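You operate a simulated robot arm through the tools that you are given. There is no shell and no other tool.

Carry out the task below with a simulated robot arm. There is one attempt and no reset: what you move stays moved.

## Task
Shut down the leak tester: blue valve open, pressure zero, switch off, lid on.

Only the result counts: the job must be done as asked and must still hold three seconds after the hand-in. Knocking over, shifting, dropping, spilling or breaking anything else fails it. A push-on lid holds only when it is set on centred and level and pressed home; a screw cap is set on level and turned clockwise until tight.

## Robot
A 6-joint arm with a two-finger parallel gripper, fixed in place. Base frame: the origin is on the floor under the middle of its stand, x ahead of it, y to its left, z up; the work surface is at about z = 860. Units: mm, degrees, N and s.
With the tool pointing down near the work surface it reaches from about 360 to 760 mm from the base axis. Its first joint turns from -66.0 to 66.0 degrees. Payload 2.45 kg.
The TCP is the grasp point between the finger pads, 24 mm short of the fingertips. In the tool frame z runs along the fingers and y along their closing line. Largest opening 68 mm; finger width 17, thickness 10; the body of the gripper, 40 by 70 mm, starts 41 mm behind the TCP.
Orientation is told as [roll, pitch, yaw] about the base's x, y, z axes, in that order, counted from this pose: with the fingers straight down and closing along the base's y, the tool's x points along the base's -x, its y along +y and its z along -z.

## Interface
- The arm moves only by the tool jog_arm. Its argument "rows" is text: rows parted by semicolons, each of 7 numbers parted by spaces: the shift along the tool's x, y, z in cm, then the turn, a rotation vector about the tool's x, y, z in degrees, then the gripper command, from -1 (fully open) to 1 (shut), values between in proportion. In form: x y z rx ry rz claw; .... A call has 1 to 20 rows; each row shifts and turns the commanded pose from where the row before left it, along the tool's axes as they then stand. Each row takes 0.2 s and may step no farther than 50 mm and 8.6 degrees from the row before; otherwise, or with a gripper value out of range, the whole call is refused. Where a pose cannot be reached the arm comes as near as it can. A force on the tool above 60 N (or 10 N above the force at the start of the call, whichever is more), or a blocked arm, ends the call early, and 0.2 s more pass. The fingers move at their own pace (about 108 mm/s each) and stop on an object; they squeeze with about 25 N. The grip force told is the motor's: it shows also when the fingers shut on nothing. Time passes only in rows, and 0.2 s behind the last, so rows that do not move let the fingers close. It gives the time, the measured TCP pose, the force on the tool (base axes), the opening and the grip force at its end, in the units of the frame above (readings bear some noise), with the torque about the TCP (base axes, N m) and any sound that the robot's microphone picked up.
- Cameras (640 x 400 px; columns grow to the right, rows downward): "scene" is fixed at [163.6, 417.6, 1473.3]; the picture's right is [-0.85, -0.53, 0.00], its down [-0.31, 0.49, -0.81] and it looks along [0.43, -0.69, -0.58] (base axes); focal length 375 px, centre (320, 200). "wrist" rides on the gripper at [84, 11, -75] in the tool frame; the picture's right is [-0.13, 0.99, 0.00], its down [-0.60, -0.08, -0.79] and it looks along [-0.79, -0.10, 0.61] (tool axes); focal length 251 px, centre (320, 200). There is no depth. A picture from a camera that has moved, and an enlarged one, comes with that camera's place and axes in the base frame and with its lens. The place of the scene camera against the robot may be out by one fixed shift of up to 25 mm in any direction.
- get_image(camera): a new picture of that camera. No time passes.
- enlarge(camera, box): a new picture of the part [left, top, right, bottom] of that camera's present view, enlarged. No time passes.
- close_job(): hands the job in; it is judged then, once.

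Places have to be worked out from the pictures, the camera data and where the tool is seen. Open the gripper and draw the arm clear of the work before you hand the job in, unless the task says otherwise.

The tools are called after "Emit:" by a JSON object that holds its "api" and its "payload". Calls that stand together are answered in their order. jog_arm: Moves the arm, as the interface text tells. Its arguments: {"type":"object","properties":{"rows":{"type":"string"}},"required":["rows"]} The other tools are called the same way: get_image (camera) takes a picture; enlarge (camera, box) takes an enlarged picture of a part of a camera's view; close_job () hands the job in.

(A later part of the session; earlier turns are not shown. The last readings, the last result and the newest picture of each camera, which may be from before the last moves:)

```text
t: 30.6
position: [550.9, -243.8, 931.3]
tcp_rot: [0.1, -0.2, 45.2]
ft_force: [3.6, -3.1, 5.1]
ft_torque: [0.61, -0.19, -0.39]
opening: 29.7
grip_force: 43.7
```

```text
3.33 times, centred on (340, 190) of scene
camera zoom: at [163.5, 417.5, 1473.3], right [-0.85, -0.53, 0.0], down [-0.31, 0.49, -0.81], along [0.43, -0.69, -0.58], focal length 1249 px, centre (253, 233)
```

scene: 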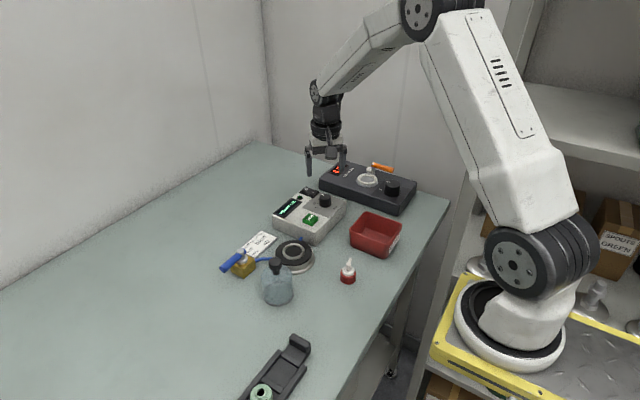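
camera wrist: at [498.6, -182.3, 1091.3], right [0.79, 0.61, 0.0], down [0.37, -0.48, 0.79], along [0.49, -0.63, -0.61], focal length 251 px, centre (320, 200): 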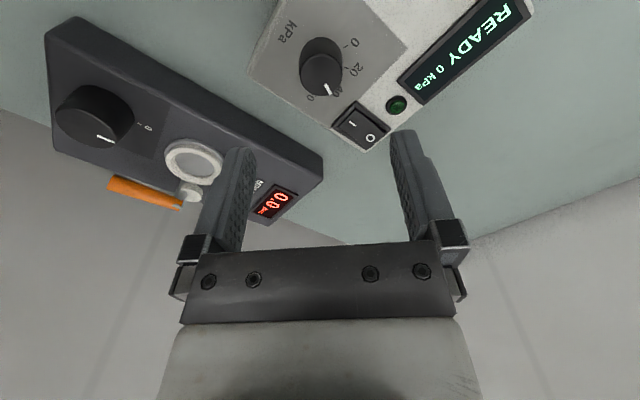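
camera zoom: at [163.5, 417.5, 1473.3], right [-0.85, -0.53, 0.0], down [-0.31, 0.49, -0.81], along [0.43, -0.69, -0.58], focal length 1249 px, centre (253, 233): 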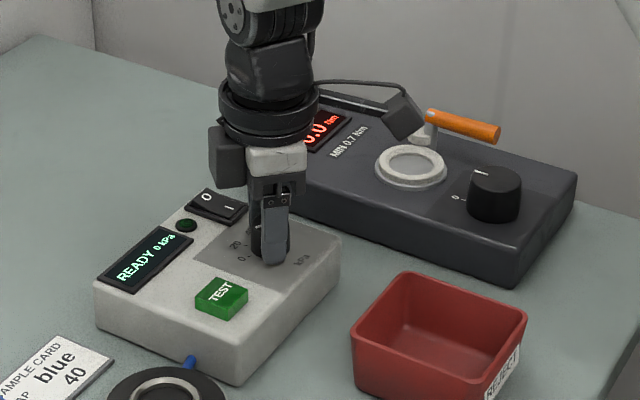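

The z torque rose to -0.39 Nm and the pointer began lagging the fingers: the knob is at its lower stop. Releasing and rising to verify it reads 0.

Emit:
{"api": "jog_arm", "payload": {"rows": "0 0 0 0 0 0 -0.29;0 0 0 0 0 0 -0.29;0 0 -2 0 0 0 -0.29;0 0 -4 0 0 0 -0.29;0 0 -3 0 0 0 -0.29"}}

Emit:
{"api": "enlarge", "payload": {"camera": "wrist", "box": [200, 0, 440, 200]}}

Emit:
{"api": "enlarge", "payload": {"camera": "scene", "box": [270, 170, 350, 240]}}

```text
t: 31.8
position: [550.9, -245.4, 1025.0]
tcp_rot: [0.0, 0.0, 45.2]
ft_force: [0.7, 0.7, 0.1]
ft_torque: [0.02, 0.03, 0.0]
opening: 43.8
grip_force: 0.0
```

```text
2.00 times, centred on (320, 100) of wrist
camera zoom: at [482.5, -297.8, 1098.8], right [-0.61, 0.79, 0.0], down [0.48, 0.37, 0.79], along [0.63, 0.49, -0.61], focal length 503 px, centre (320, 400)
```

zoom: 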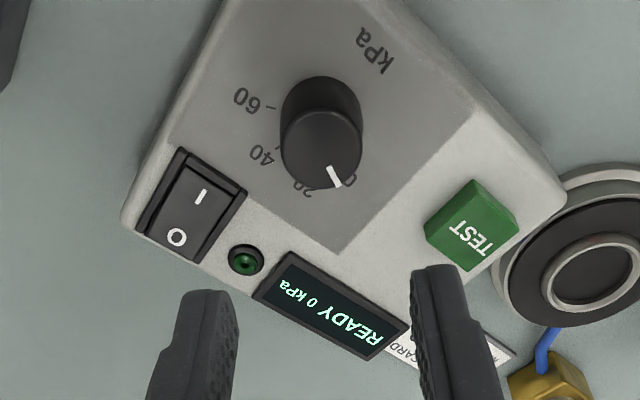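

```text
5.71 times, centred on (310, 205) of scene
camera zoom: at [163.5, 417.6, 1473.3], right [-0.85, -0.53, 0.0], down [-0.31, 0.49, -0.81], along [0.43, -0.69, -0.58], focal length 2141 px, centre (377, 171)
```

zoom: 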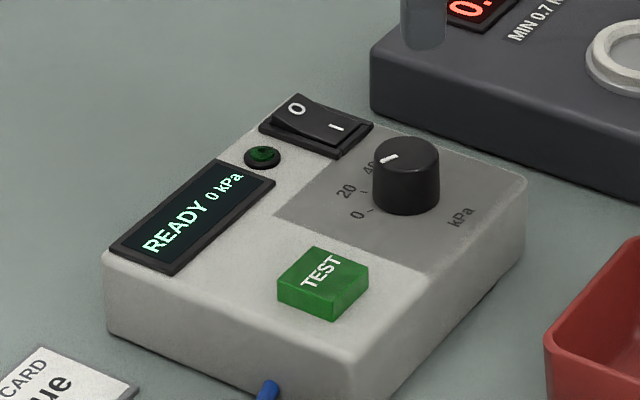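

The pointer measures ≈65° against ≈67° for the "0" mark, so it's at or within a couple of degrees of 0. I'll return to the earlier straight viewpoint (yaw 0) to check it precisely.

Emit:
{"api": "jog_arm", "payload": {"rows": "0 0 0 0 0 7.5 -1;0 0 0 0 0 7.5 -1;0 0 0 0 0 7.5 -1;0 0 0 0 0 7.5 -1;0 0 0 0 0 7.5 -1;0 0 0 0 0 7.6 -1;-1.9 0 0.5 0 0 0 -1;0 0 0 0 0 0 -1"}}

Emit:
{"api": "enlarge", "payload": {"camera": "wrist", "box": [250, 0, 390, 100]}}

Emit:
{"api": "get_image", "payload": {"camera": "wrist"}}

```text
t: 33.6
position: [568.4, -245.2, 1017.7]
tcp_rot: [0.0, -0.2, 0.0]
ft_force: [-0.4, -0.2, 0.1]
ft_torque: [-0.01, 0.03, -0.03]
opening: 67.7
grip_force: 0.1
```

```text
4.00 times, centred on (320, 50) of wrist
camera zoom: at [483.5, -234.4, 1092.8], right [0.13, 0.99, 0.0], down [0.6, -0.08, 0.79], along [0.79, -0.1, -0.61], focal length 1006 px, centre (320, 800)
```

zoom: 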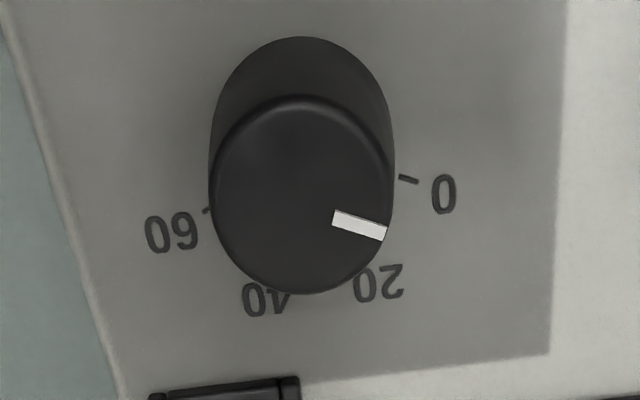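

```text
taken
camera wrist: at [483.5, -234.4, 1092.8], right [0.13, 0.99, 0.0], down [0.6, -0.08, 0.79], along [0.79, -0.1, -0.61], focal length 251 px, centre (320, 200)
```

wrist: 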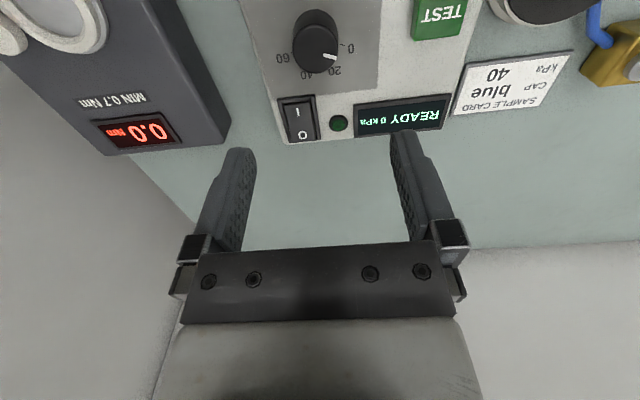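

The pointer (≈67°) coincides with the 0 tick (≈68°) and the display reads 0 kPa. Next the rocker: I'll enlarge it to see its shape and the height of its O end.

Emit:
{"api": "enlarge", "payload": {"camera": "wrist", "box": [260, 80, 360, 150]}}

Emit:
{"api": "enlarge", "payload": {"camera": "scene", "box": [290, 175, 340, 215]}}

```text
5.71 times, centred on (310, 115) of wrist
camera zoom: at [483.5, -234.4, 1092.8], right [0.13, 0.99, 0.0], down [0.6, -0.08, 0.79], along [0.79, -0.1, -0.61], focal length 1437 px, centre (377, 686)
```

zoom: 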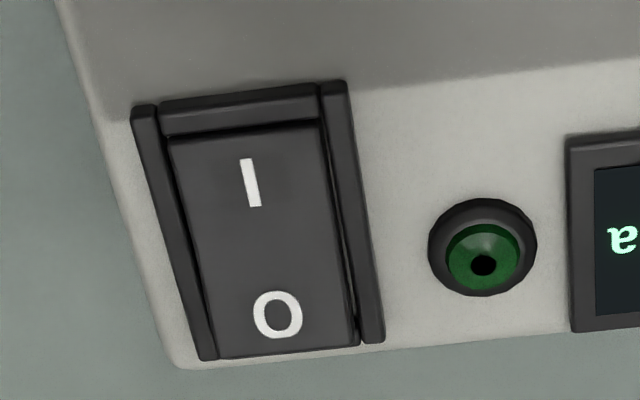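

```text
10.00 times, centred on (315, 195) of scene
camera zoom: at [163.6, 417.6, 1473.3], right [-0.85, -0.53, 0.0], down [-0.31, 0.49, -0.81], along [0.43, -0.69, -0.58], focal length 3746 px, centre (370, 250)
```

zoom: 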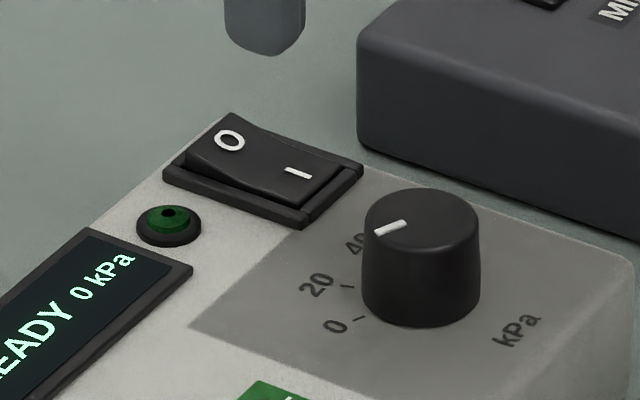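

The rocker's O end (≈ (622, -268), z≈914) stands proud, so the tester is still on. I'll shut the fingers, turn the wrist to yaw -90 so the narrow 17 mm side fits between the rocker's rails, and go above the O end.

Emit:
{"api": "jog_arm", "payload": {"rows": "0 0 -1 0 0 8.2 1;0 0 0 0 0 8.2 1;0 0 0 0 0 8.2 1;0 0 0 0 0 8.2 1;0 0 0 0 0 8.2 1;0 0 0 0 0 8.2 1;0 0 0 0 0 8.2 1;0 0 0 0 0 8.2 1;0 0 0 0 0 8.2 1;0 0 0 0 0 8.2 1;0 0 0 0 0 8.0 1"}}

Emit:
{"api": "jog_arm", "payload": {"rows": "-1.15 2.55 0 0 0 0 1;-1.15 2.55 0 0 0 0 1;0 0 1.5 7.5 0 0 1;0 0 1.5 7.5 0 0 1"}}

Emit:
{"api": "get_image", "payload": {"camera": "wrist"}}

Emit:
{"api": "enlarge", "payload": {"camera": "scene", "box": [260, 110, 400, 230]}}

```text
t: 36.0
position: [569.2, -244.7, 1027.0]
tcp_rot: [0.1, 0.0, -90.1]
ft_force: [1.1, 0.7, 0.3]
ft_torque: [0.03, -0.01, 0.0]
opening: 0.6
grip_force: 23.8
```

```text
t: 37.0
position: [616.3, -266.4, 997.1]
tcp_rot: [-15.0, 0.0, -90.0]
ft_force: [0.2, -0.3, -0.4]
ft_torque: [-0.01, 0.02, 0.03]
opening: 0.2
grip_force: 23.4
```

```text
taken
camera wrist: at [646.9, -183.5, 1067.0], right [0.96, -0.13, -0.26], down [0.13, -0.6, 0.79], along [-0.26, -0.79, -0.56], focal length 251 px, centre (320, 200)
```

wrist: 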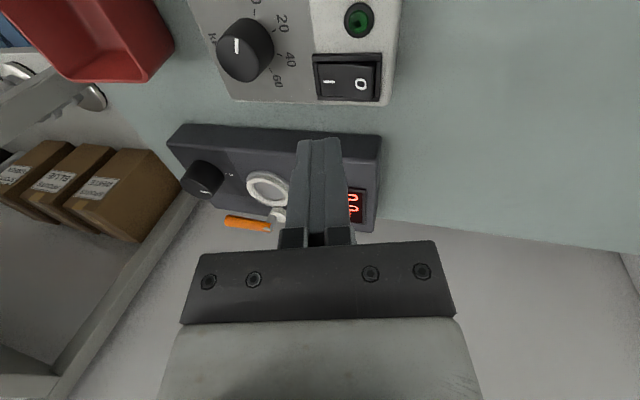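

```text
3.33 times, centred on (330, 170) of scene
camera zoom: at [163.6, 417.5, 1473.3], right [-0.85, -0.53, 0.0], down [-0.31, 0.49, -0.81], along [0.43, -0.69, -0.58], focal length 1249 px, centre (287, 300)
```

zoom: 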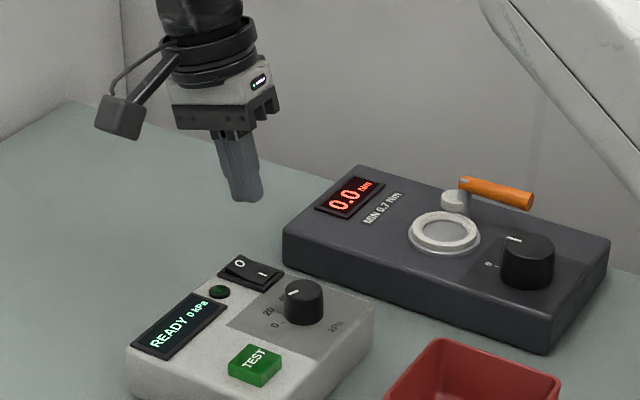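

In this view the O mark computes to (621, -268), consistent; my leading finger edge is at about (620, -267.5, 972). I'll come down to just above the O end.

Emit:
{"api": "jog_arm", "payload": {"rows": "-0.04 0.815 2.525 0 0 0 1;-0.04 0.815 2.525 0 0 0 1;0 0 0 0 0 0 1"}}

Emit:
{"api": "enlarge", "payload": {"camera": "wrist", "box": [220, 40, 460, 220]}}

Emit:
{"api": "enlarge", "payload": {"camera": "scene", "box": [270, 150, 350, 220]}}

```text
t: 37.8
position: [620.0, -268.1, 944.7]
tcp_rot: [-14.8, 0.1, -90.0]
ft_force: [0.5, 0.3, -0.2]
ft_torque: [-0.02, 0.02, -0.03]
opening: 0.1
grip_force: 23.6
```

```text
2.22 times, centred on (340, 130) of wrist
camera zoom: at [651.3, -184.7, 1014.2], right [0.96, -0.13, -0.26], down [0.13, -0.6, 0.79], along [-0.26, -0.79, -0.56], focal length 559 px, centre (276, 356)
```

zoom: 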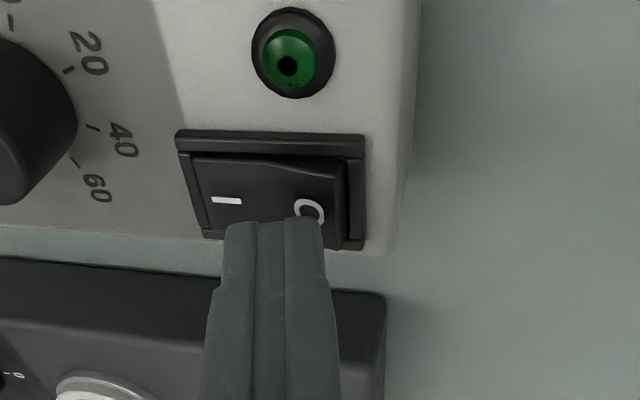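

```text
5.71 times, centred on (310, 185) of scene
camera zoom: at [163.6, 417.6, 1473.3], right [-0.85, -0.53, 0.0], down [-0.31, 0.49, -0.81], along [0.43, -0.69, -0.58], focal length 2141 px, centre (377, 286)
```

zoom: 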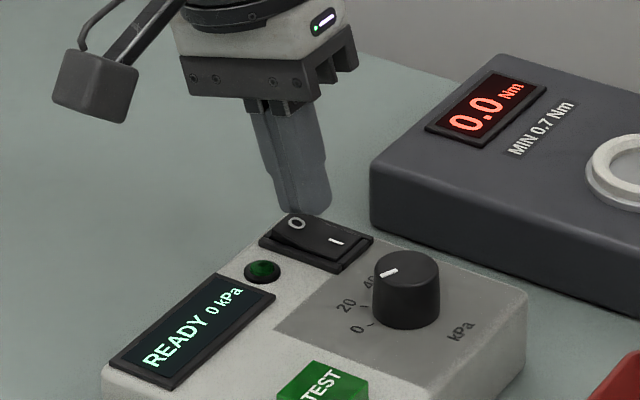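

The finger edge is right above the O end. Pressing down in small vertical steps.

Emit:
{"api": "jog_arm", "payload": {"rows": "0 0.052 0.193 0 0 0 1;0 0.052 0.193 0 0 0 1;0 0.052 0.193 0 0 0 1"}}

Emit:
{"api": "enlarge", "payload": {"camera": "wrist", "box": [220, 40, 460, 220]}}

Emit:
{"api": "enlarge", "payload": {"camera": "scene", "box": [270, 150, 350, 220]}}

```text
t: 38.6
position: [620.9, -267.3, 939.1]
tcp_rot: [-15.0, -0.1, -90.1]
ft_force: [-0.3, 1.0, 1.7]
ft_torque: [0.06, -0.02, 0.01]
opening: 0.2
grip_force: 23.4
```

```text
2.22 times, centred on (340, 130) of wrist
camera zoom: at [651.2, -184.4, 1007.9], right [0.96, -0.13, -0.26], down [0.13, -0.6, 0.79], along [-0.26, -0.79, -0.56], focal length 559 px, centre (276, 356)
```

zoom: 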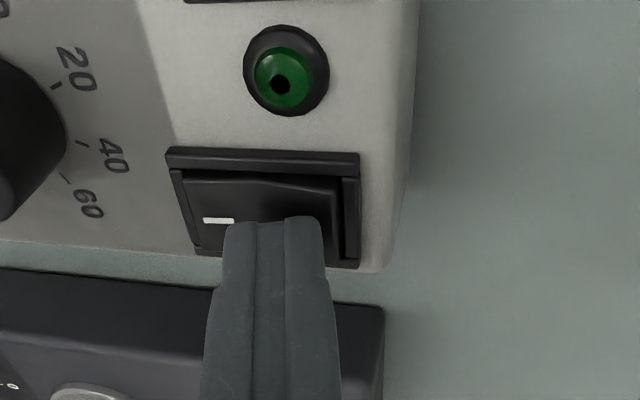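

```text
5.71 times, centred on (310, 185) of scene
camera zoom: at [163.5, 417.6, 1473.3], right [-0.85, -0.53, 0.0], down [-0.31, 0.49, -0.81], along [0.43, -0.69, -0.58], focal length 2141 px, centre (377, 286)
```

zoom: 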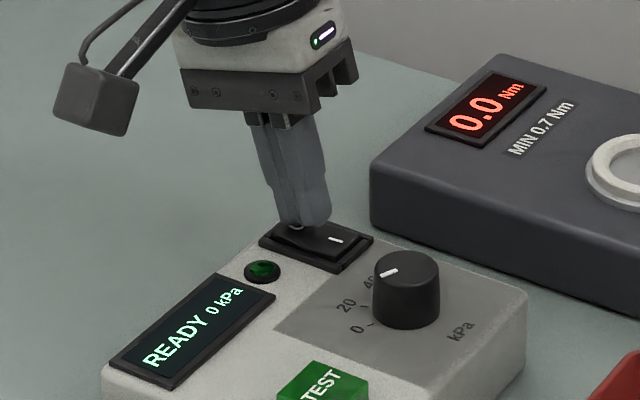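

Light contact is starting (≈2 N). Continue pressing in 1.5 mm steps.

Emit:
{"api": "jog_arm", "payload": {"rows": "0 0.039 0.145 0 0 0 1;0 0.039 0.145 0 0 0 1"}}

Emit:
{"api": "enlarge", "payload": {"camera": "scene", "box": [270, 150, 350, 220]}}

```text
t: 39.2
position: [620.8, -267.7, 936.8]
tcp_rot: [-14.9, -0.1, -90.1]
ft_force: [-2.4, 1.0, 8.0]
ft_torque: [0.05, 0.06, 0.0]
opening: 0.0
grip_force: 23.7
```

```text
5.71 times, centred on (310, 185) of scene
camera zoom: at [163.3, 417.7, 1473.3], right [-0.85, -0.53, 0.0], down [-0.31, 0.49, -0.81], along [0.43, -0.69, -0.58], focal length 2141 px, centre (377, 286)
```

zoom: 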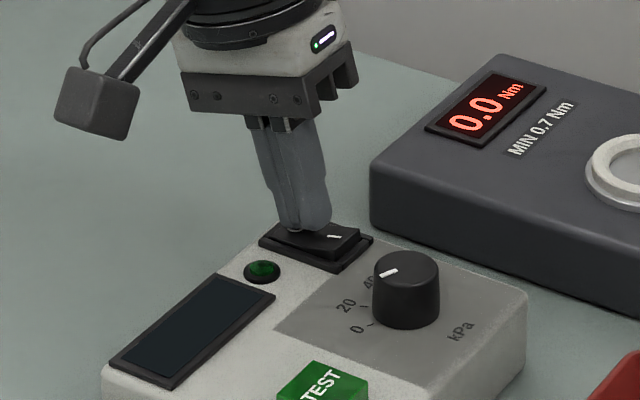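

The rocker flipped (I end up) and the display is dark: the tester is off. Retreating straight up and levelling the tool.

Emit:
{"api": "jog_arm", "payload": {"rows": "0 -0.52 -1.93 0 0 0 1;0 -1.035 -3.864 0 0 0 1;0 -1.035 -3.864 0 0 0 1;0 0 0 -7.5 0 0 -1;0 0 0 -7.5 0 0 -1"}}

Emit:
{"api": "get_image", "payload": {"camera": "wrist"}}

Emit:
{"api": "enlarge", "payload": {"camera": "scene", "box": [210, 170, 350, 310]}}

```text
t: 40.4
position: [620.4, -267.5, 1035.5]
tcp_rot: [0.2, 0.1, -90.0]
ft_force: [1.0, -0.3, -0.4]
ft_torque: [0.02, 0.01, 0.02]
opening: 68.3
grip_force: 0.1
```

```text
taken
camera wrist: at [631.2, -184.5, 1110.4], right [0.99, -0.13, 0.0], down [-0.08, -0.6, 0.79], along [-0.1, -0.79, -0.61], focal length 251 px, centre (320, 200)
```

wrist: 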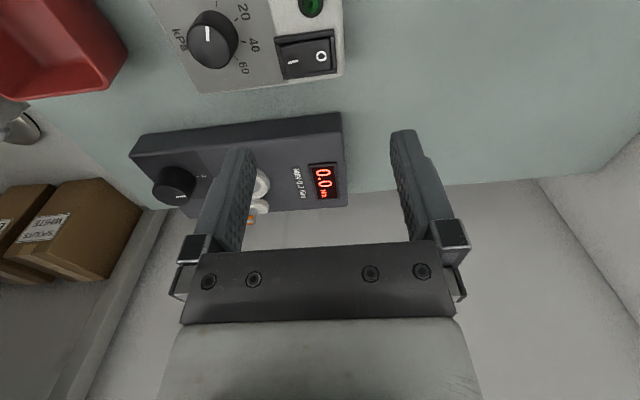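

```text
2.86 times, centred on (280, 240) of scene
camera zoom: at [163.6, 417.6, 1473.3], right [-0.85, -0.53, 0.0], down [-0.31, 0.49, -0.81], along [0.43, -0.69, -0.58], focal length 1070 px, centre (434, 86)
```

zoom: 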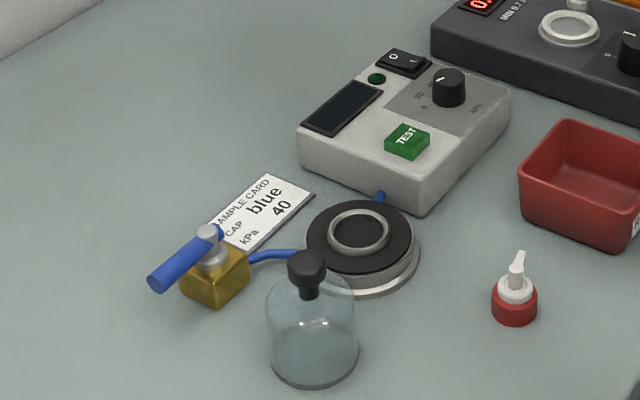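

Switch is off, the valve is open and the knob is at 0. Now the lid: I'll return to yaw 0 and move to view the bell (knob ≈ (500, 16, 945)) and the seat together.

Emit:
{"api": "jog_arm", "payload": {"rows": "0 0 -2.5 0 0 -8.2 -1;0 0 0 0 0 -8.2 -1;0 0 0 0 0 -8.2 -1;0 0 0 0 0 -8.2 -1;0 0 0 0 0 -8.2 -1;0 0 0 0 0 -8.2 -1;0 0 0 0 0 -8.2 -1;0 0 0 0 0 -8.2 -1;0 0 0 0 0 -8.2 -1;0 0 0 0 0 -8.2 -1;0 0 0 0 0 -8.0 -1"}}

Emit:
{"api": "jog_arm", "payload": {"rows": "1.67 4.12 0 0 0 0 -1;1.67 4.12 0 0 0 0 -1;1.67 4.12 0 0 0 0 -1;1.67 4.12 0 0 0 0 -1;1.67 4.12 0 0 0 0 -1;1.67 4.12 0 0 0 0 -1;0 0 0 0 0 0 -1"}}

Emit:
{"api": "get_image", "payload": {"camera": "wrist"}}

Emit:
{"api": "enlarge", "payload": {"camera": "wrist", "box": [180, 0, 420, 150]}}

```text
t: 42.8
position: [619.7, -268.1, 1061.8]
tcp_rot: [0.0, -0.3, 0.3]
ft_force: [-0.4, -0.1, 0.6]
ft_torque: [0.01, 0.0, -0.02]
opening: 67.9
grip_force: 0.1
```

```text
t: 44.4
position: [519.8, -19.1, 1063.3]
tcp_rot: [0.0, 0.0, 0.0]
ft_force: [0.1, 0.0, -1.2]
ft_torque: [0.0, -0.02, 0.01]
opening: 68.1
grip_force: 0.1
```

```text
taken
camera wrist: at [434.7, -9.2, 1137.8], right [0.13, 0.99, 0.0], down [0.6, -0.08, 0.79], along [0.79, -0.1, -0.61], focal length 251 px, centre (320, 200)
```

wrist: 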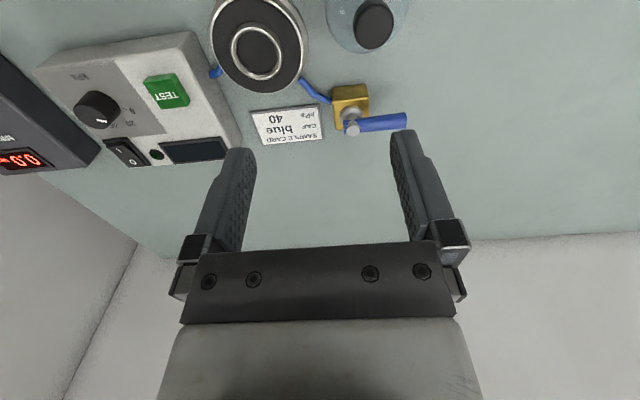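

```text
2.67 times, centred on (300, 75) of wrist
camera zoom: at [434.7, -9.2, 1137.8], right [0.13, 0.99, 0.0], down [0.6, -0.08, 0.79], along [0.79, -0.1, -0.61], focal length 670 px, centre (373, 533)
```

zoom: 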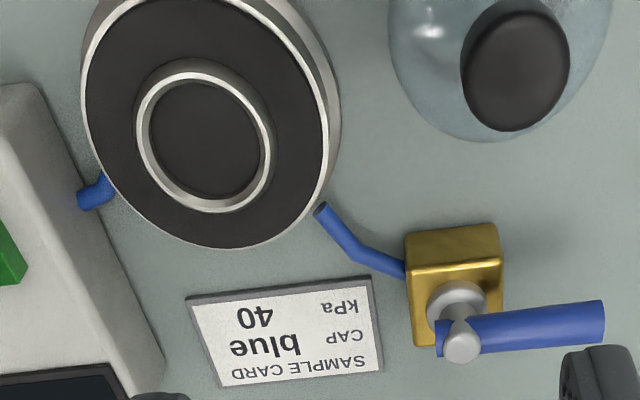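

Both seat and bell are visible; the seat's ring centre is around (531, -83), bell ≈68 mm wide, the disc ≈85 mm. I'll get a closer view of the seat for a precise centre and height.

Emit:
{"api": "jog_arm", "payload": {"rows": "-0.2 -2.73 2.6 0 0 0 -1;-0.2 -2.73 2.6 0 0 0 -1;-0.2 -2.73 2.6 0 0 0 -1;0 0 0 0 0 0 -1"}}

Emit:
{"api": "enlarge", "payload": {"camera": "wrist", "box": [220, 0, 420, 140]}}

Emit:
{"api": "get_image", "payload": {"camera": "wrist"}}

```text
t: 45.4
position: [522.4, -99.3, 983.4]
tcp_rot: [0.0, 0.0, 0.0]
ft_force: [-0.2, 0.3, 0.1]
ft_torque: [0.0, 0.01, -0.05]
opening: 67.9
grip_force: 0.0
```

```text
2.86 times, centred on (320, 70) of wrist
camera zoom: at [438.7, -90.2, 1058.9], right [0.13, 0.99, 0.0], down [0.6, -0.08, 0.79], along [0.79, -0.1, -0.61], focal length 718 px, centre (320, 571)
```

zoom: 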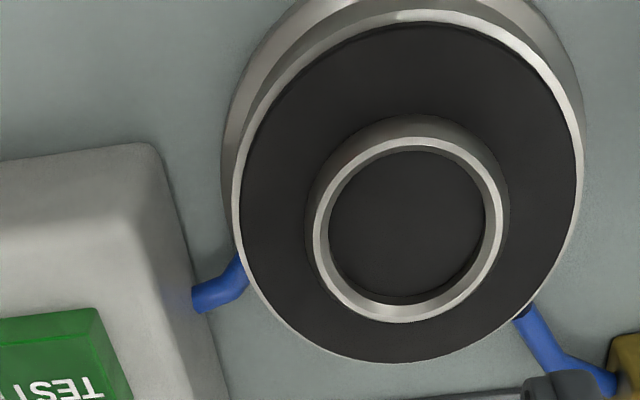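

```text
taken
camera wrist: at [438.7, -90.2, 1058.9], right [0.13, 0.99, 0.0], down [0.6, -0.08, 0.79], along [0.79, -0.1, -0.61], focal length 251 px, centre (320, 200)
```

wrist: 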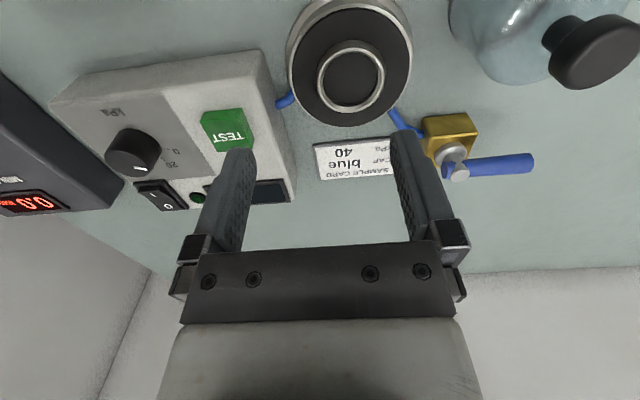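

Seat ring top computes to roughly (528, -81, 889). I'll take a second view of the seat from the -y side (yaw 90) to pin its centre and heights.

Emit:
{"api": "jog_arm", "payload": {"rows": "-1.6 1.2 -0.5 0 0 -8.2 -1;0 0 0 0 0 -8.2 -1;0 0 0 0 0 -8.2 -1;0 0 0 0 0 -8.2 -1;0 0 0 0 0 -8.2 -1;0 0 0 0 0 -8.2 -1;0 0 0 0 0 -8.2 -1;0 0 0 0 0 -8.2 -1;0 0 0 0 0 -8.2 -1;0 0 0 0 0 -8.2 -1;0 0 0 0 0 -8 -1;0 0 0 0 0 0 -1"}}

Emit:
{"api": "get_image", "payload": {"camera": "wrist"}}

Emit:
{"api": "enlarge", "payload": {"camera": "wrist", "box": [220, 0, 440, 160]}}

```text
t: 48.0
position: [542.3, -90.7, 988.2]
tcp_rot: [-0.1, 0.1, 90.1]
ft_force: [-0.6, 0.3, -0.3]
ft_torque: [0.0, -0.01, 0.04]
opening: 68.0
grip_force: 0.1
```

```text
taken
camera wrist: at [531.0, -176.3, 1063.1], right [-0.99, 0.13, 0.0], down [0.08, 0.6, 0.79], along [0.1, 0.79, -0.61], focal length 251 px, centre (320, 200)
```

wrist: 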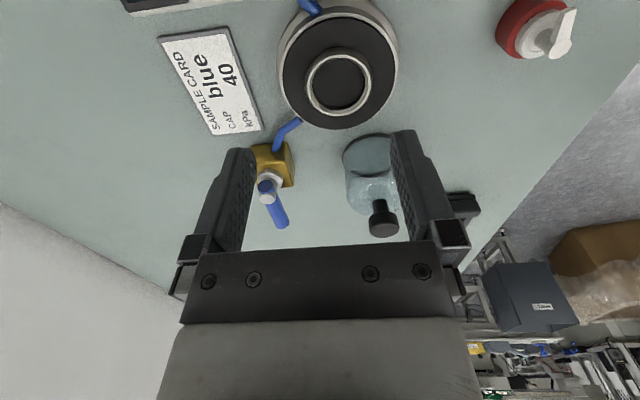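

```text
2.50 times, centred on (330, 80) of wrist
camera zoom: at [531.0, -176.3, 1063.1], right [-0.99, 0.13, 0.0], down [0.08, 0.6, 0.79], along [0.1, 0.79, -0.61], focal length 629 px, centre (295, 500)
```

zoom: 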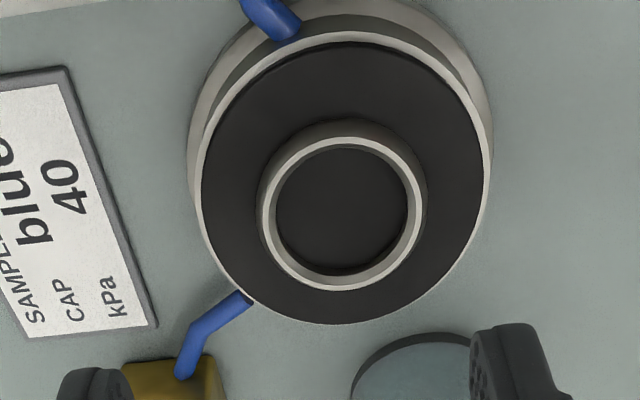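

Both views agree: seat centre ≈ (529.5, -81), ring top z≈890, black mat z≈882. Now I go to yaw 0 and back off in front of the bell for a side view of its knob and dome.

Emit:
{"api": "jog_arm", "payload": {"rows": "0 0 0 0 0 8.2 -1;0 0 0 0 0 8.2 -1;0 0 0 0 0 8.2 -1;0 0 0 0 0 8.2 -1;0 0 0 0 0 8.2 -1;0 0 0 0 0 8.2 -1;0 0 0 0 0 8.2 -1;0 0 0 0 0 8.2 -1;0 0 0 0 0 8.2 -1;0 0 0 0 0 8.2 -1;0 0 0 0 0 8.1 -1"}}

Emit:
{"api": "jog_arm", "payload": {"rows": "2.8 2.7 0 0 0 0 -1;2.8 2.7 0 0 0 0 -1;2.8 2.7 0 0 0 0 -1;2.8 2.7 0 0 0 0 -1;0 0 1.5 0 0 0 -1;0 0 0 0 0 0 -1"}}

Emit:
{"api": "get_image", "payload": {"camera": "wrist"}}

Emit:
{"api": "enlarge", "payload": {"camera": "wrist", "box": [240, 100, 400, 240]}}

```text
t: 50.4
position: [541.9, -90.0, 988.4]
tcp_rot: [0.0, -0.1, -0.2]
ft_force: [-0.5, 0.2, 0.6]
ft_torque: [0.01, 0.0, -0.04]
opening: 68.1
grip_force: 0.1
```

```text
t: 51.8
position: [431.9, 18.2, 971.2]
tcp_rot: [0.0, -0.2, -0.1]
ft_force: [0.0, 0.2, 0.1]
ft_torque: [0.03, -0.01, 0.0]
opening: 68.1
grip_force: 0.1
```

```text
taken
camera wrist: at [346.9, 28.0, 1045.7], right [0.13, 0.99, 0.0], down [0.6, -0.08, 0.79], along [0.79, -0.1, -0.61], focal length 251 px, centre (320, 200)
```

wrist: 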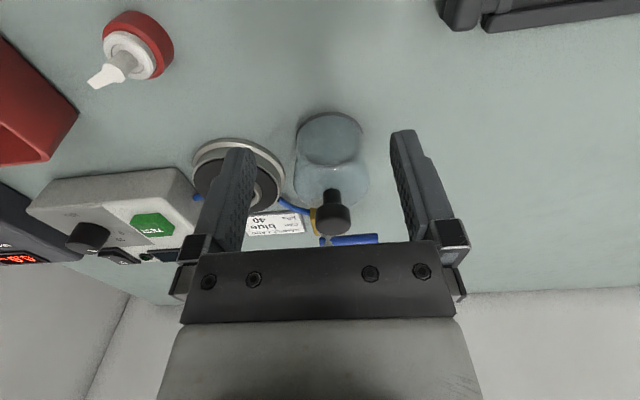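

```text
2.86 times, centred on (320, 170) of wrist
camera zoom: at [346.9, 28.0, 1045.7], right [0.13, 0.99, 0.0], down [0.6, -0.08, 0.79], along [0.79, -0.1, -0.61], focal length 718 px, centre (320, 286)
```

zoom: 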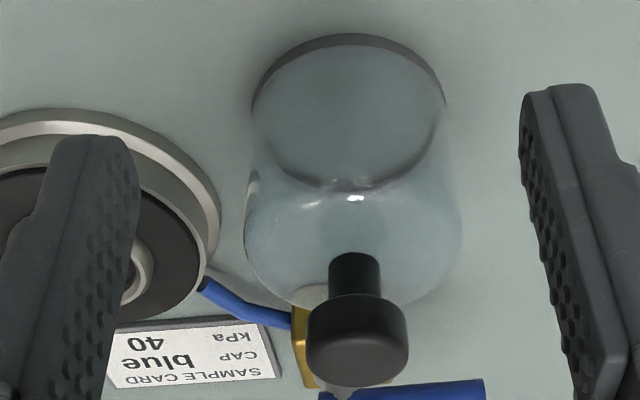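

Now it's clear: bell ≈63 mm wide centred at (499.7, 17.3), dome top z≈922, neck, and knob head ≈26 mm wide at z≈940–949. I'll move forward above the knob at z≈971 and check alignment.

Emit:
{"api": "jog_arm", "payload": {"rows": "-3.44 0.02 0 0 0 0 -1;-3.44 0.02 0 0 0 0 -1;0 0 0 0 0 0 -1;0 0 0 0 0 0 -1"}}

Emit:
{"api": "enlarge", "payload": {"camera": "wrist", "box": [200, 40, 440, 240]}}

Emit:
{"api": "enlarge", "payload": {"camera": "scene", "box": [210, 200, 340, 310]}}

```text
t: 52.8
position: [501.1, 17.4, 973.4]
tcp_rot: [-0.1, -0.2, -0.2]
ft_force: [0.3, -0.7, 0.9]
ft_torque: [0.0, 0.01, 0.02]
opening: 68.1
grip_force: 0.1
```

```text
2.00 times, centred on (320, 140) of wrist
camera zoom: at [416.5, 27.2, 1048.1], right [0.13, 0.99, 0.0], down [0.6, -0.08, 0.79], along [0.79, -0.1, -0.61], focal length 503 px, centre (320, 320)
```

zoom: 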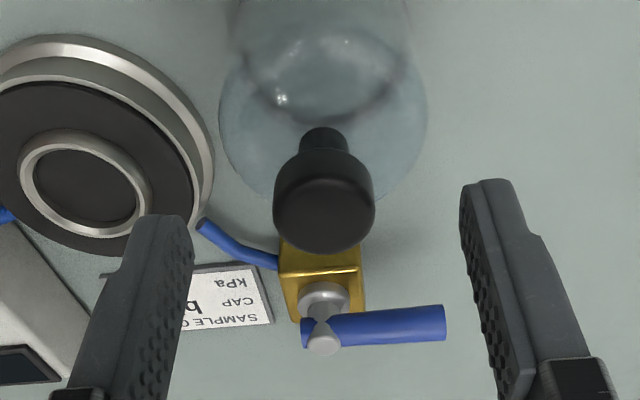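

```text
3.64 times, centred on (275, 255) of scene
camera zoom: at [163.6, 417.6, 1473.3], right [-0.85, -0.53, 0.0], down [-0.31, 0.49, -0.81], along [0.43, -0.69, -0.58], focal length 1362 px, centre (484, 0)
```

zoom: 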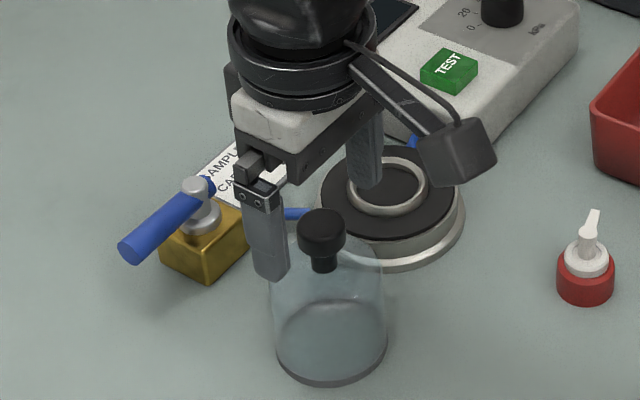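

The knob is centred along the fingers and 1 mm off across them. I'll correct, descend to TCP z≈951 (tips clear of the dome) and close on the knob head.

Emit:
{"api": "jog_arm", "payload": {"rows": "0 0.08 1.1 0 0 0 -0.5;0 0 1.1 0 0 0 -0.5;0 0 0 0 0 0 -0.5"}}

Emit:
{"api": "enlarge", "payload": {"camera": "wrist", "box": [200, 40, 440, 240]}}

Emit:
{"api": "enlarge", "payload": {"camera": "scene", "box": [240, 220, 320, 310]}}

```text
t: 53.6
position: [501.7, 17.5, 950.3]
tcp_rot: [0.0, -0.1, -0.1]
ft_force: [0.1, 1.2, -0.3]
ft_torque: [0.03, -0.04, -0.01]
opening: 51.1
grip_force: 0.2
```

```text
2.00 times, centred on (320, 140) of wrist
camera zoom: at [416.2, 28.1, 1025.2], right [0.13, 0.99, 0.0], down [0.6, -0.08, 0.79], along [0.79, -0.1, -0.61], focal length 503 px, centre (320, 320)
```

zoom: 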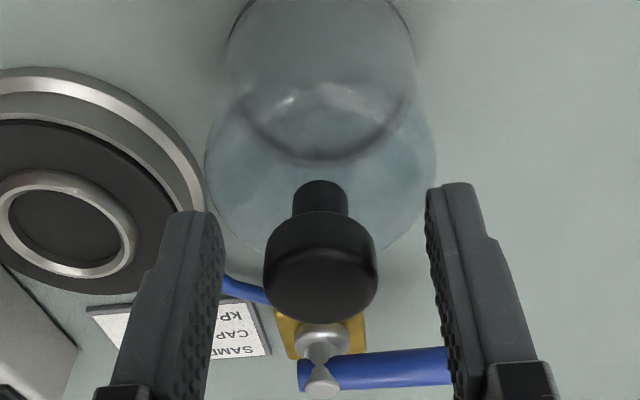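

```text
4.44 times, centred on (280, 265) of scene
camera zoom: at [163.6, 417.6, 1473.3], right [-0.85, -0.53, 0.0], down [-0.31, 0.49, -0.81], along [0.43, -0.69, -0.58], focal length 1665 px, centre (498, -89)
```

zoom: 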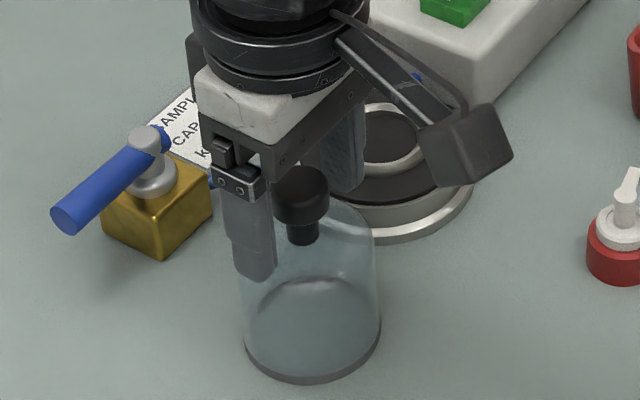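

The knob head sits centrally between the fingers at TCP height, tips above the dome. Closing the gripper.

Emit:
{"api": "jog_arm", "payload": {"rows": "0 0 0 0 0 0 1;0 0 0 0 0 0 1;0 0 0 0 0 0 1;0 0 0 0 0 0 1"}}

Emit:
{"api": "enlarge", "payload": {"camera": "wrist", "box": [200, 40, 440, 240]}}

```text
t: 54.6
position: [500.9, 18.3, 951.8]
tcp_rot: [0.0, 0.0, -0.3]
ft_force: [0.5, -0.2, -0.8]
ft_torque: [-0.01, -0.01, 0.0]
opening: 24.8
grip_force: 25.4
```

```text
2.00 times, centred on (320, 140) of wrist
camera zoom: at [416.2, 28.1, 1025.3], right [0.13, 0.99, 0.0], down [0.6, -0.08, 0.79], along [0.79, -0.1, -0.61], focal length 503 px, centre (320, 320)
```

zoom: 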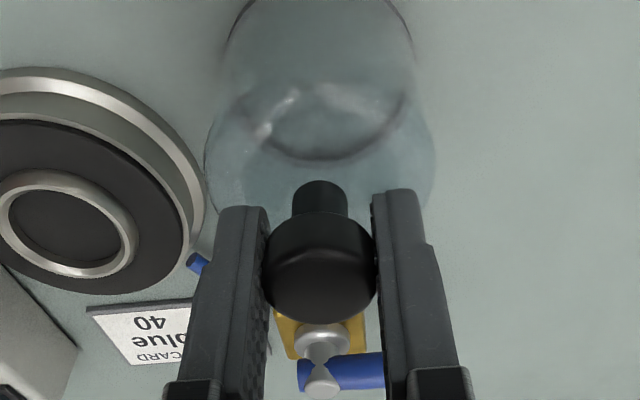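

Knob gripped at 24.8 mm with no side force. Lifting gently straight up.

Emit:
{"api": "jog_arm", "payload": {"rows": "0 0 -0.5 0 0 0 1;0 0 -1.0 0 0 0 1;0 0 -1.5 0 0 0 1;0 0 -1.5 0 0 0 1;0 0 -1.5 0 0 0 1;0 0 0 0 0 0 1"}}

Emit:
{"api": "get_image", "payload": {"camera": "wrist"}}

Emit:
{"api": "enlarge", "payload": {"camera": "scene", "box": [210, 180, 350, 310]}}

```text
t: 56.0
position: [499.3, 17.3, 1012.1]
tcp_rot: [-0.1, -0.1, -0.2]
ft_force: [0.3, -0.1, -0.9]
ft_torque: [0.02, 0.0, 0.0]
opening: 25.2
grip_force: 25.4
```

```text
taken
camera wrist: at [414.5, 26.1, 1086.8], right [0.13, 0.99, 0.0], down [0.6, -0.08, 0.79], along [0.79, -0.1, -0.61], focal length 251 px, centre (320, 200)
```

wrist: 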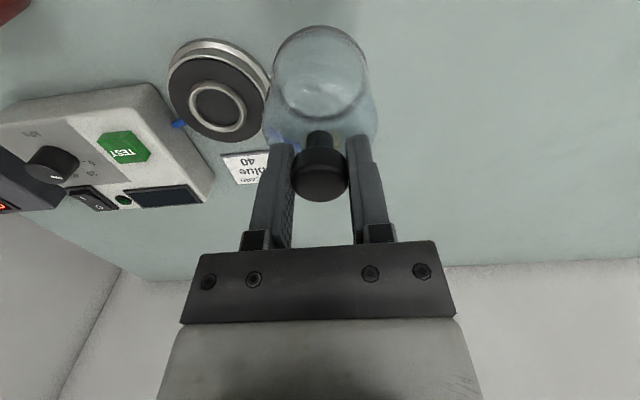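

```text
3.08 times, centred on (280, 245) of scene
camera zoom: at [163.6, 417.6, 1473.3], right [-0.85, -0.53, 0.0], down [-0.31, 0.49, -0.81], along [0.43, -0.69, -0.58], focal length 1153 px, centre (443, 62)
```

zoom: 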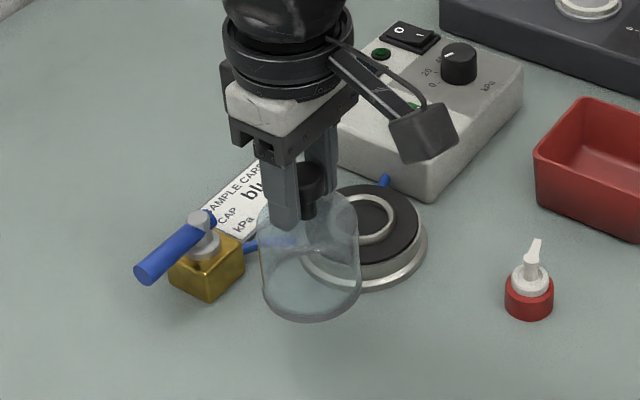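

The bell hangs clear. I'll check that it hangs level and centred under the tool axis (expected near rim at row ≈27 and far rim at row ≈121 of the wrist view).

Emit:
{"api": "enlarge", "payload": {"camera": "wrist", "box": [220, 10, 420, 150]}}

```text
2.86 times, centred on (320, 80) of wrist
camera zoom: at [414.5, 26.1, 1086.8], right [0.13, 0.99, 0.0], down [0.6, -0.08, 0.79], along [0.79, -0.1, -0.61], focal length 718 px, centre (320, 543)
```

zoom: 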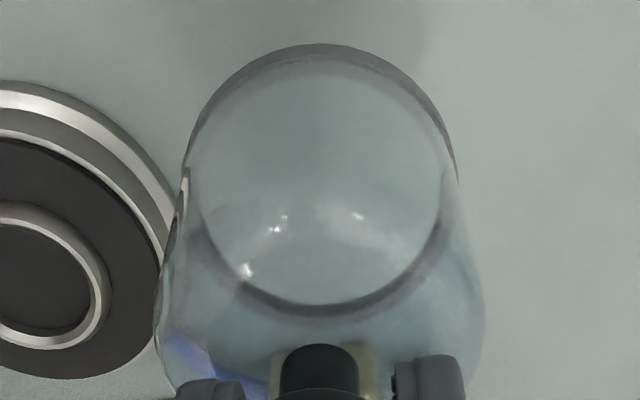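

The bell hangs level and within 1 mm of the tool axis. Carrying it over to above the seat at (529.5, -81).

Emit:
{"api": "jog_arm", "payload": {"rows": "-0.49 -1.635 0 0 0 0 1;-0.49 -1.635 0 0 0 0 1;-0.49 -1.635 0 0 0 0 1;-0.49 -1.635 0 0 0 0 1;-0.49 -1.635 0 0 0 0 1;-0.49 -1.635 0 0 0 0 1;0 0 0 0 0 0 1;0 0 0 0 0 0 1"}}

Emit:
{"api": "get_image", "payload": {"camera": "wrist"}}

Emit:
{"api": "enlarge", "payload": {"camera": "wrist", "box": [220, 0, 420, 150]}}

Emit:
{"api": "enlarge", "payload": {"camera": "scene", "box": [230, 180, 350, 290]}}

```text
t: 57.8
position: [527.0, -82.0, 1010.7]
tcp_rot: [0.0, -0.2, -0.1]
ft_force: [-0.2, 0.6, -0.7]
ft_torque: [0.0, 0.0, -0.02]
opening: 25.0
grip_force: 25.3
```

```text
taken
camera wrist: at [443.1, -71.6, 1084.9], right [0.13, 0.99, 0.0], down [0.6, -0.08, 0.79], along [0.79, -0.1, -0.61], focal length 251 px, centre (320, 200)
```

wrist: 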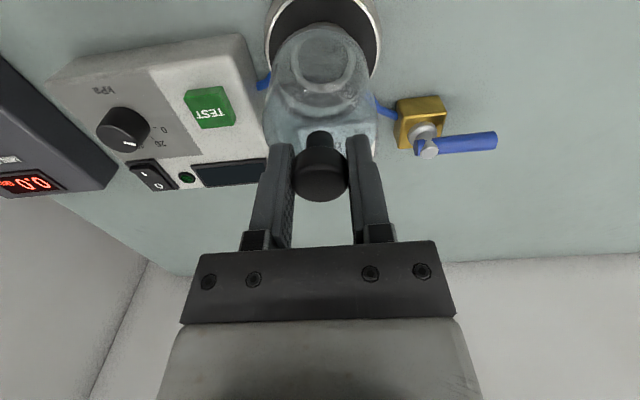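

```text
2.67 times, centred on (320, 75) of wrist
camera zoom: at [443.1, -71.6, 1084.9], right [0.13, 0.99, 0.0], down [0.6, -0.08, 0.79], along [0.79, -0.1, -0.61], focal length 670 px, centre (320, 533)
```

zoom: 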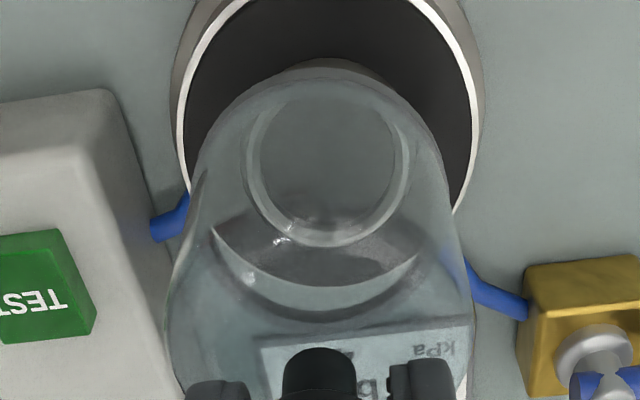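

```text
3.64 times, centred on (290, 235) of scene
camera zoom: at [163.6, 417.5, 1473.3], right [-0.85, -0.53, 0.0], down [-0.31, 0.49, -0.81], along [0.43, -0.69, -0.58], focal length 1362 px, centre (429, 73)
```

zoom: 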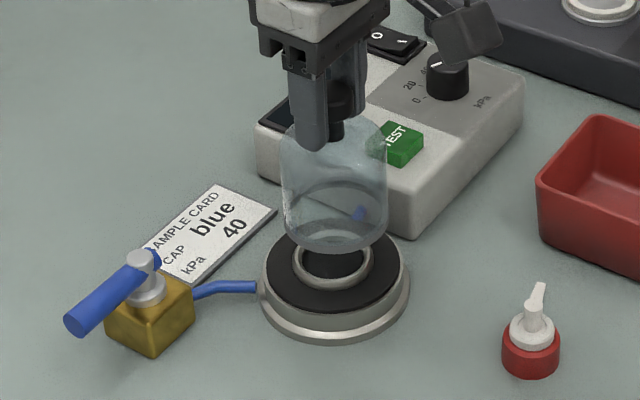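

The ring centre is about 1.8 mm (+x) and 1.5 mm (+y) from the tool axis. Correcting this and lowering 30 mm, leaving a few mm gap.

Emit:
{"api": "jog_arm", "payload": {"rows": "-0.18 0.15 0 0 0 0 1;0 0 1.0 0 0 0 1;0 0 1.0 0 0 0 1;0 0 0.8 0 0 0 1;0 0 0 0 0 0 1"}}

Emit:
{"api": "enlarge", "payload": {"camera": "wrist", "box": [220, 0, 420, 150]}}

Emit:
{"api": "enlarge", "payload": {"camera": "scene", "box": [230, 180, 350, 290]}}

```text
t: 59.0
position: [531.5, -80.6, 980.9]
tcp_rot: [0.0, 0.0, 0.0]
ft_force: [-0.6, 0.4, -0.5]
ft_torque: [0.01, 0.03, 0.02]
opening: 24.9
grip_force: 25.3
```

```text
2.67 times, centred on (320, 75) of wrist
camera zoom: at [446.6, -69.8, 1056.1], right [0.13, 0.99, 0.0], down [0.6, -0.08, 0.79], along [0.79, -0.1, -0.61], focal length 670 px, centre (320, 533)
```

zoom: 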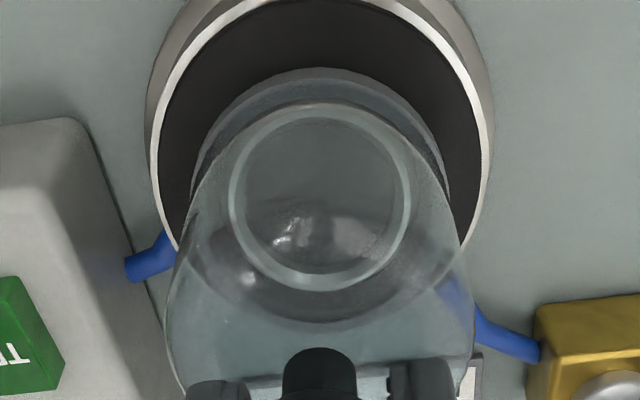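

```text
3.64 times, centred on (290, 235) of scene
camera zoom: at [163.6, 417.5, 1473.3], right [-0.85, -0.53, 0.0], down [-0.31, 0.49, -0.81], along [0.43, -0.69, -0.58], focal length 1362 px, centre (429, 73)
```

zoom: 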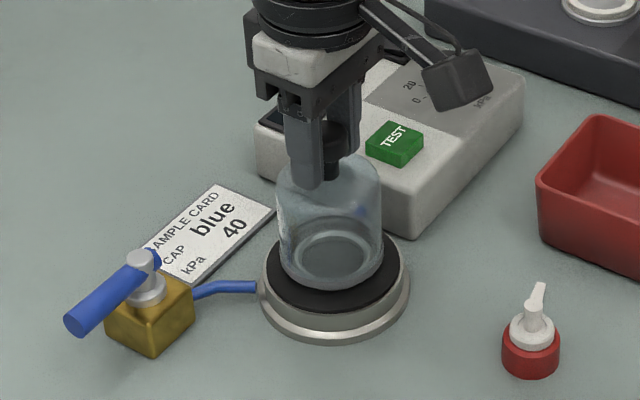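

Laterally everything is aligned (bell, ring and disc all centred on column 320). I'll check the other direction with a higher zoom from the scene camera.

Emit:
{"api": "enlarge", "payload": {"camera": "scene", "box": [290, 225, 350, 280]}}

Emit:
{"api": "enlarge", "payload": {"camera": "scene", "box": [260, 225, 350, 285]}}

```text
7.27 times, centred on (320, 252) of scene
camera zoom: at [163.6, 417.5, 1473.3], right [-0.85, -0.53, 0.0], down [-0.31, 0.49, -0.81], along [0.43, -0.69, -0.58], focal length 2725 px, centre (320, -182)
```

zoom: 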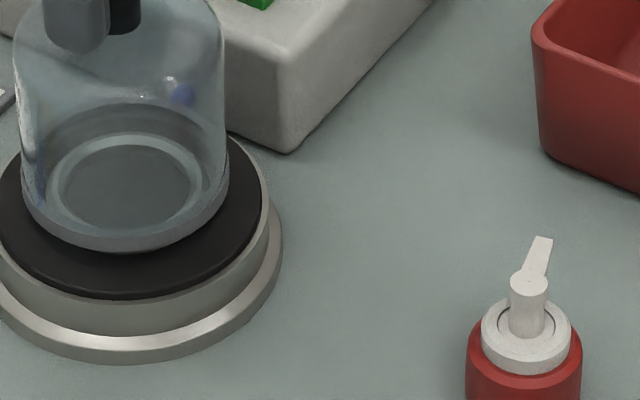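

```text
6.67 times, centred on (305, 255) of scene
camera zoom: at [163.6, 417.5, 1473.3], right [-0.85, -0.53, 0.0], down [-0.31, 0.49, -0.81], along [0.43, -0.69, -0.58], focal length 2498 px, centre (420, -167)
```

zoom: 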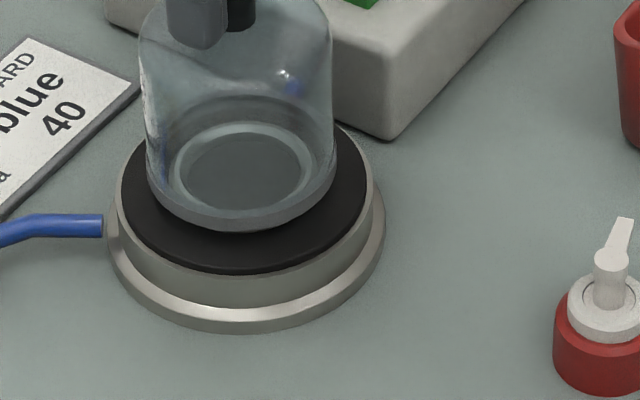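

The scene view shows the bell about 1 mm too far in +x; I'll shift 1 mm back and lower toward the mat.

Emit:
{"api": "jog_arm", "payload": {"rows": "0.1 0 0 0 0 0 1;0 0 0.3 0 0 0 1;0 0 0.2 0 0 0 1;0 0 0 0 0 0 1"}}

Emit:
{"api": "enlarge", "payload": {"camera": "scene", "box": [260, 225, 350, 285]}}

Emit:
{"api": "enlarge", "payload": {"camera": "wrist", "box": [220, 0, 420, 150]}}

```text
t: 60.0
position: [529.9, -78.9, 977.7]
tcp_rot: [-0.1, -0.1, -0.1]
ft_force: [0.9, -0.5, 0.0]
ft_torque: [0.01, 0.01, -0.01]
opening: 25.1
grip_force: 24.8
```

```text
6.67 times, centred on (305, 255) of scene
camera zoom: at [163.6, 417.5, 1473.3], right [-0.85, -0.53, 0.0], down [-0.31, 0.49, -0.81], along [0.43, -0.69, -0.58], focal length 2498 px, centre (420, -167)
```

zoom: 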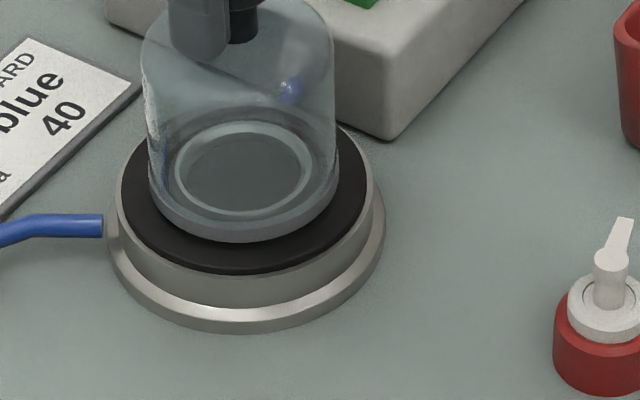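

```text
2.67 times, centred on (320, 75) of wrist
camera zoom: at [445.2, -68.8, 1052.5], right [0.13, 0.99, 0.0], down [0.6, -0.08, 0.79], along [0.79, -0.1, -0.61], focal length 670 px, centre (320, 533)
```

zoom: 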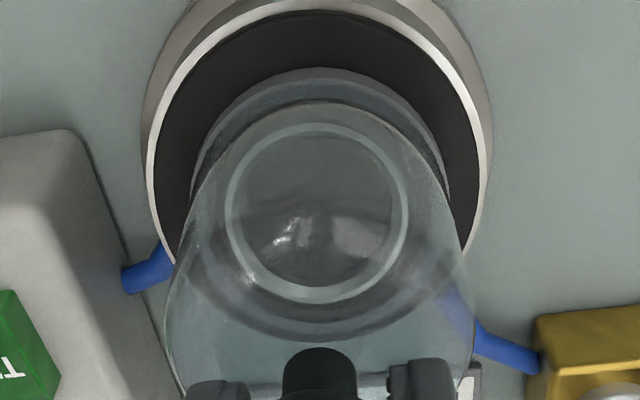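

Alignment is within about half a millimetre in both views. Lowering in 1.5 mm steps until contact.

Emit:
{"api": "jog_arm", "payload": {"rows": "0 -0.05 0.15 0 0 0 1;0 0 0.15 0 0 0 1;0 0 0 0 0 0 1"}}

Emit:
{"api": "jog_arm", "payload": {"rows": "0 0 0.1 0 0 0 1;0 0 0 0 0 0 1"}}

```text
t: 60.8
position: [529.7, -78.6, 974.9]
tcp_rot: [0.0, 0.0, -0.1]
ft_force: [-0.8, 1.1, -0.9]
ft_torque: [-0.01, 0.0, 0.01]
opening: 25.2
grip_force: 25.0
```

```text
t: 61.4
position: [530.1, -78.9, 974.6]
tcp_rot: [-0.1, -0.1, -0.1]
ft_force: [-1.8, -0.5, 5.9]
ft_torque: [-0.11, 0.16, -0.04]
opening: 24.8
grip_force: 25.4
```

Contact is made (≈6 N upward). Checking concentricity before pressing home.

Emit:
{"api": "enlarge", "payload": {"camera": "scene", "box": [260, 225, 350, 285]}}

Emit:
{"api": "enlarge", "payload": {"camera": "wrist", "box": [240, 0, 400, 110]}}

```text
6.67 times, centred on (305, 255) of scene
camera zoom: at [163.4, 417.6, 1473.3], right [-0.85, -0.53, 0.0], down [-0.31, 0.49, -0.81], along [0.43, -0.69, -0.58], focal length 2498 px, centre (420, -167)
```

zoom: 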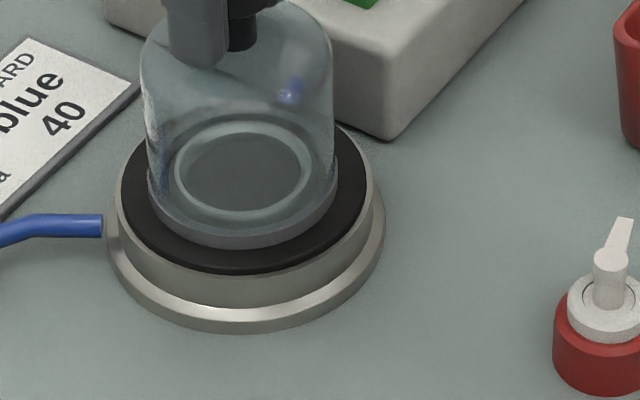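

```text
3.64 times, centred on (320, 55) of wrist
camera zoom: at [445.7, -68.8, 1049.1], right [0.13, 0.99, 0.0], down [0.6, -0.08, 0.79], along [0.79, -0.1, -0.61], focal length 914 px, centre (320, 727)
```

zoom: 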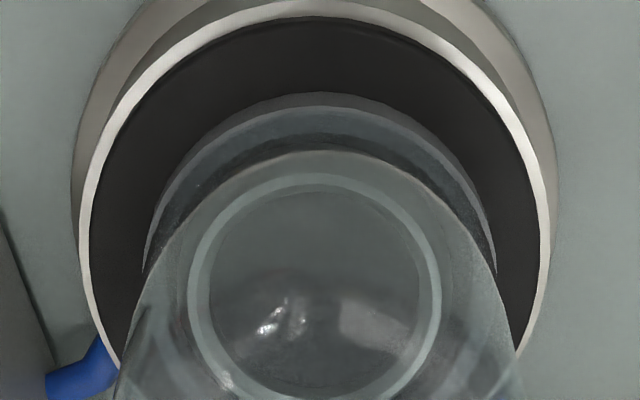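

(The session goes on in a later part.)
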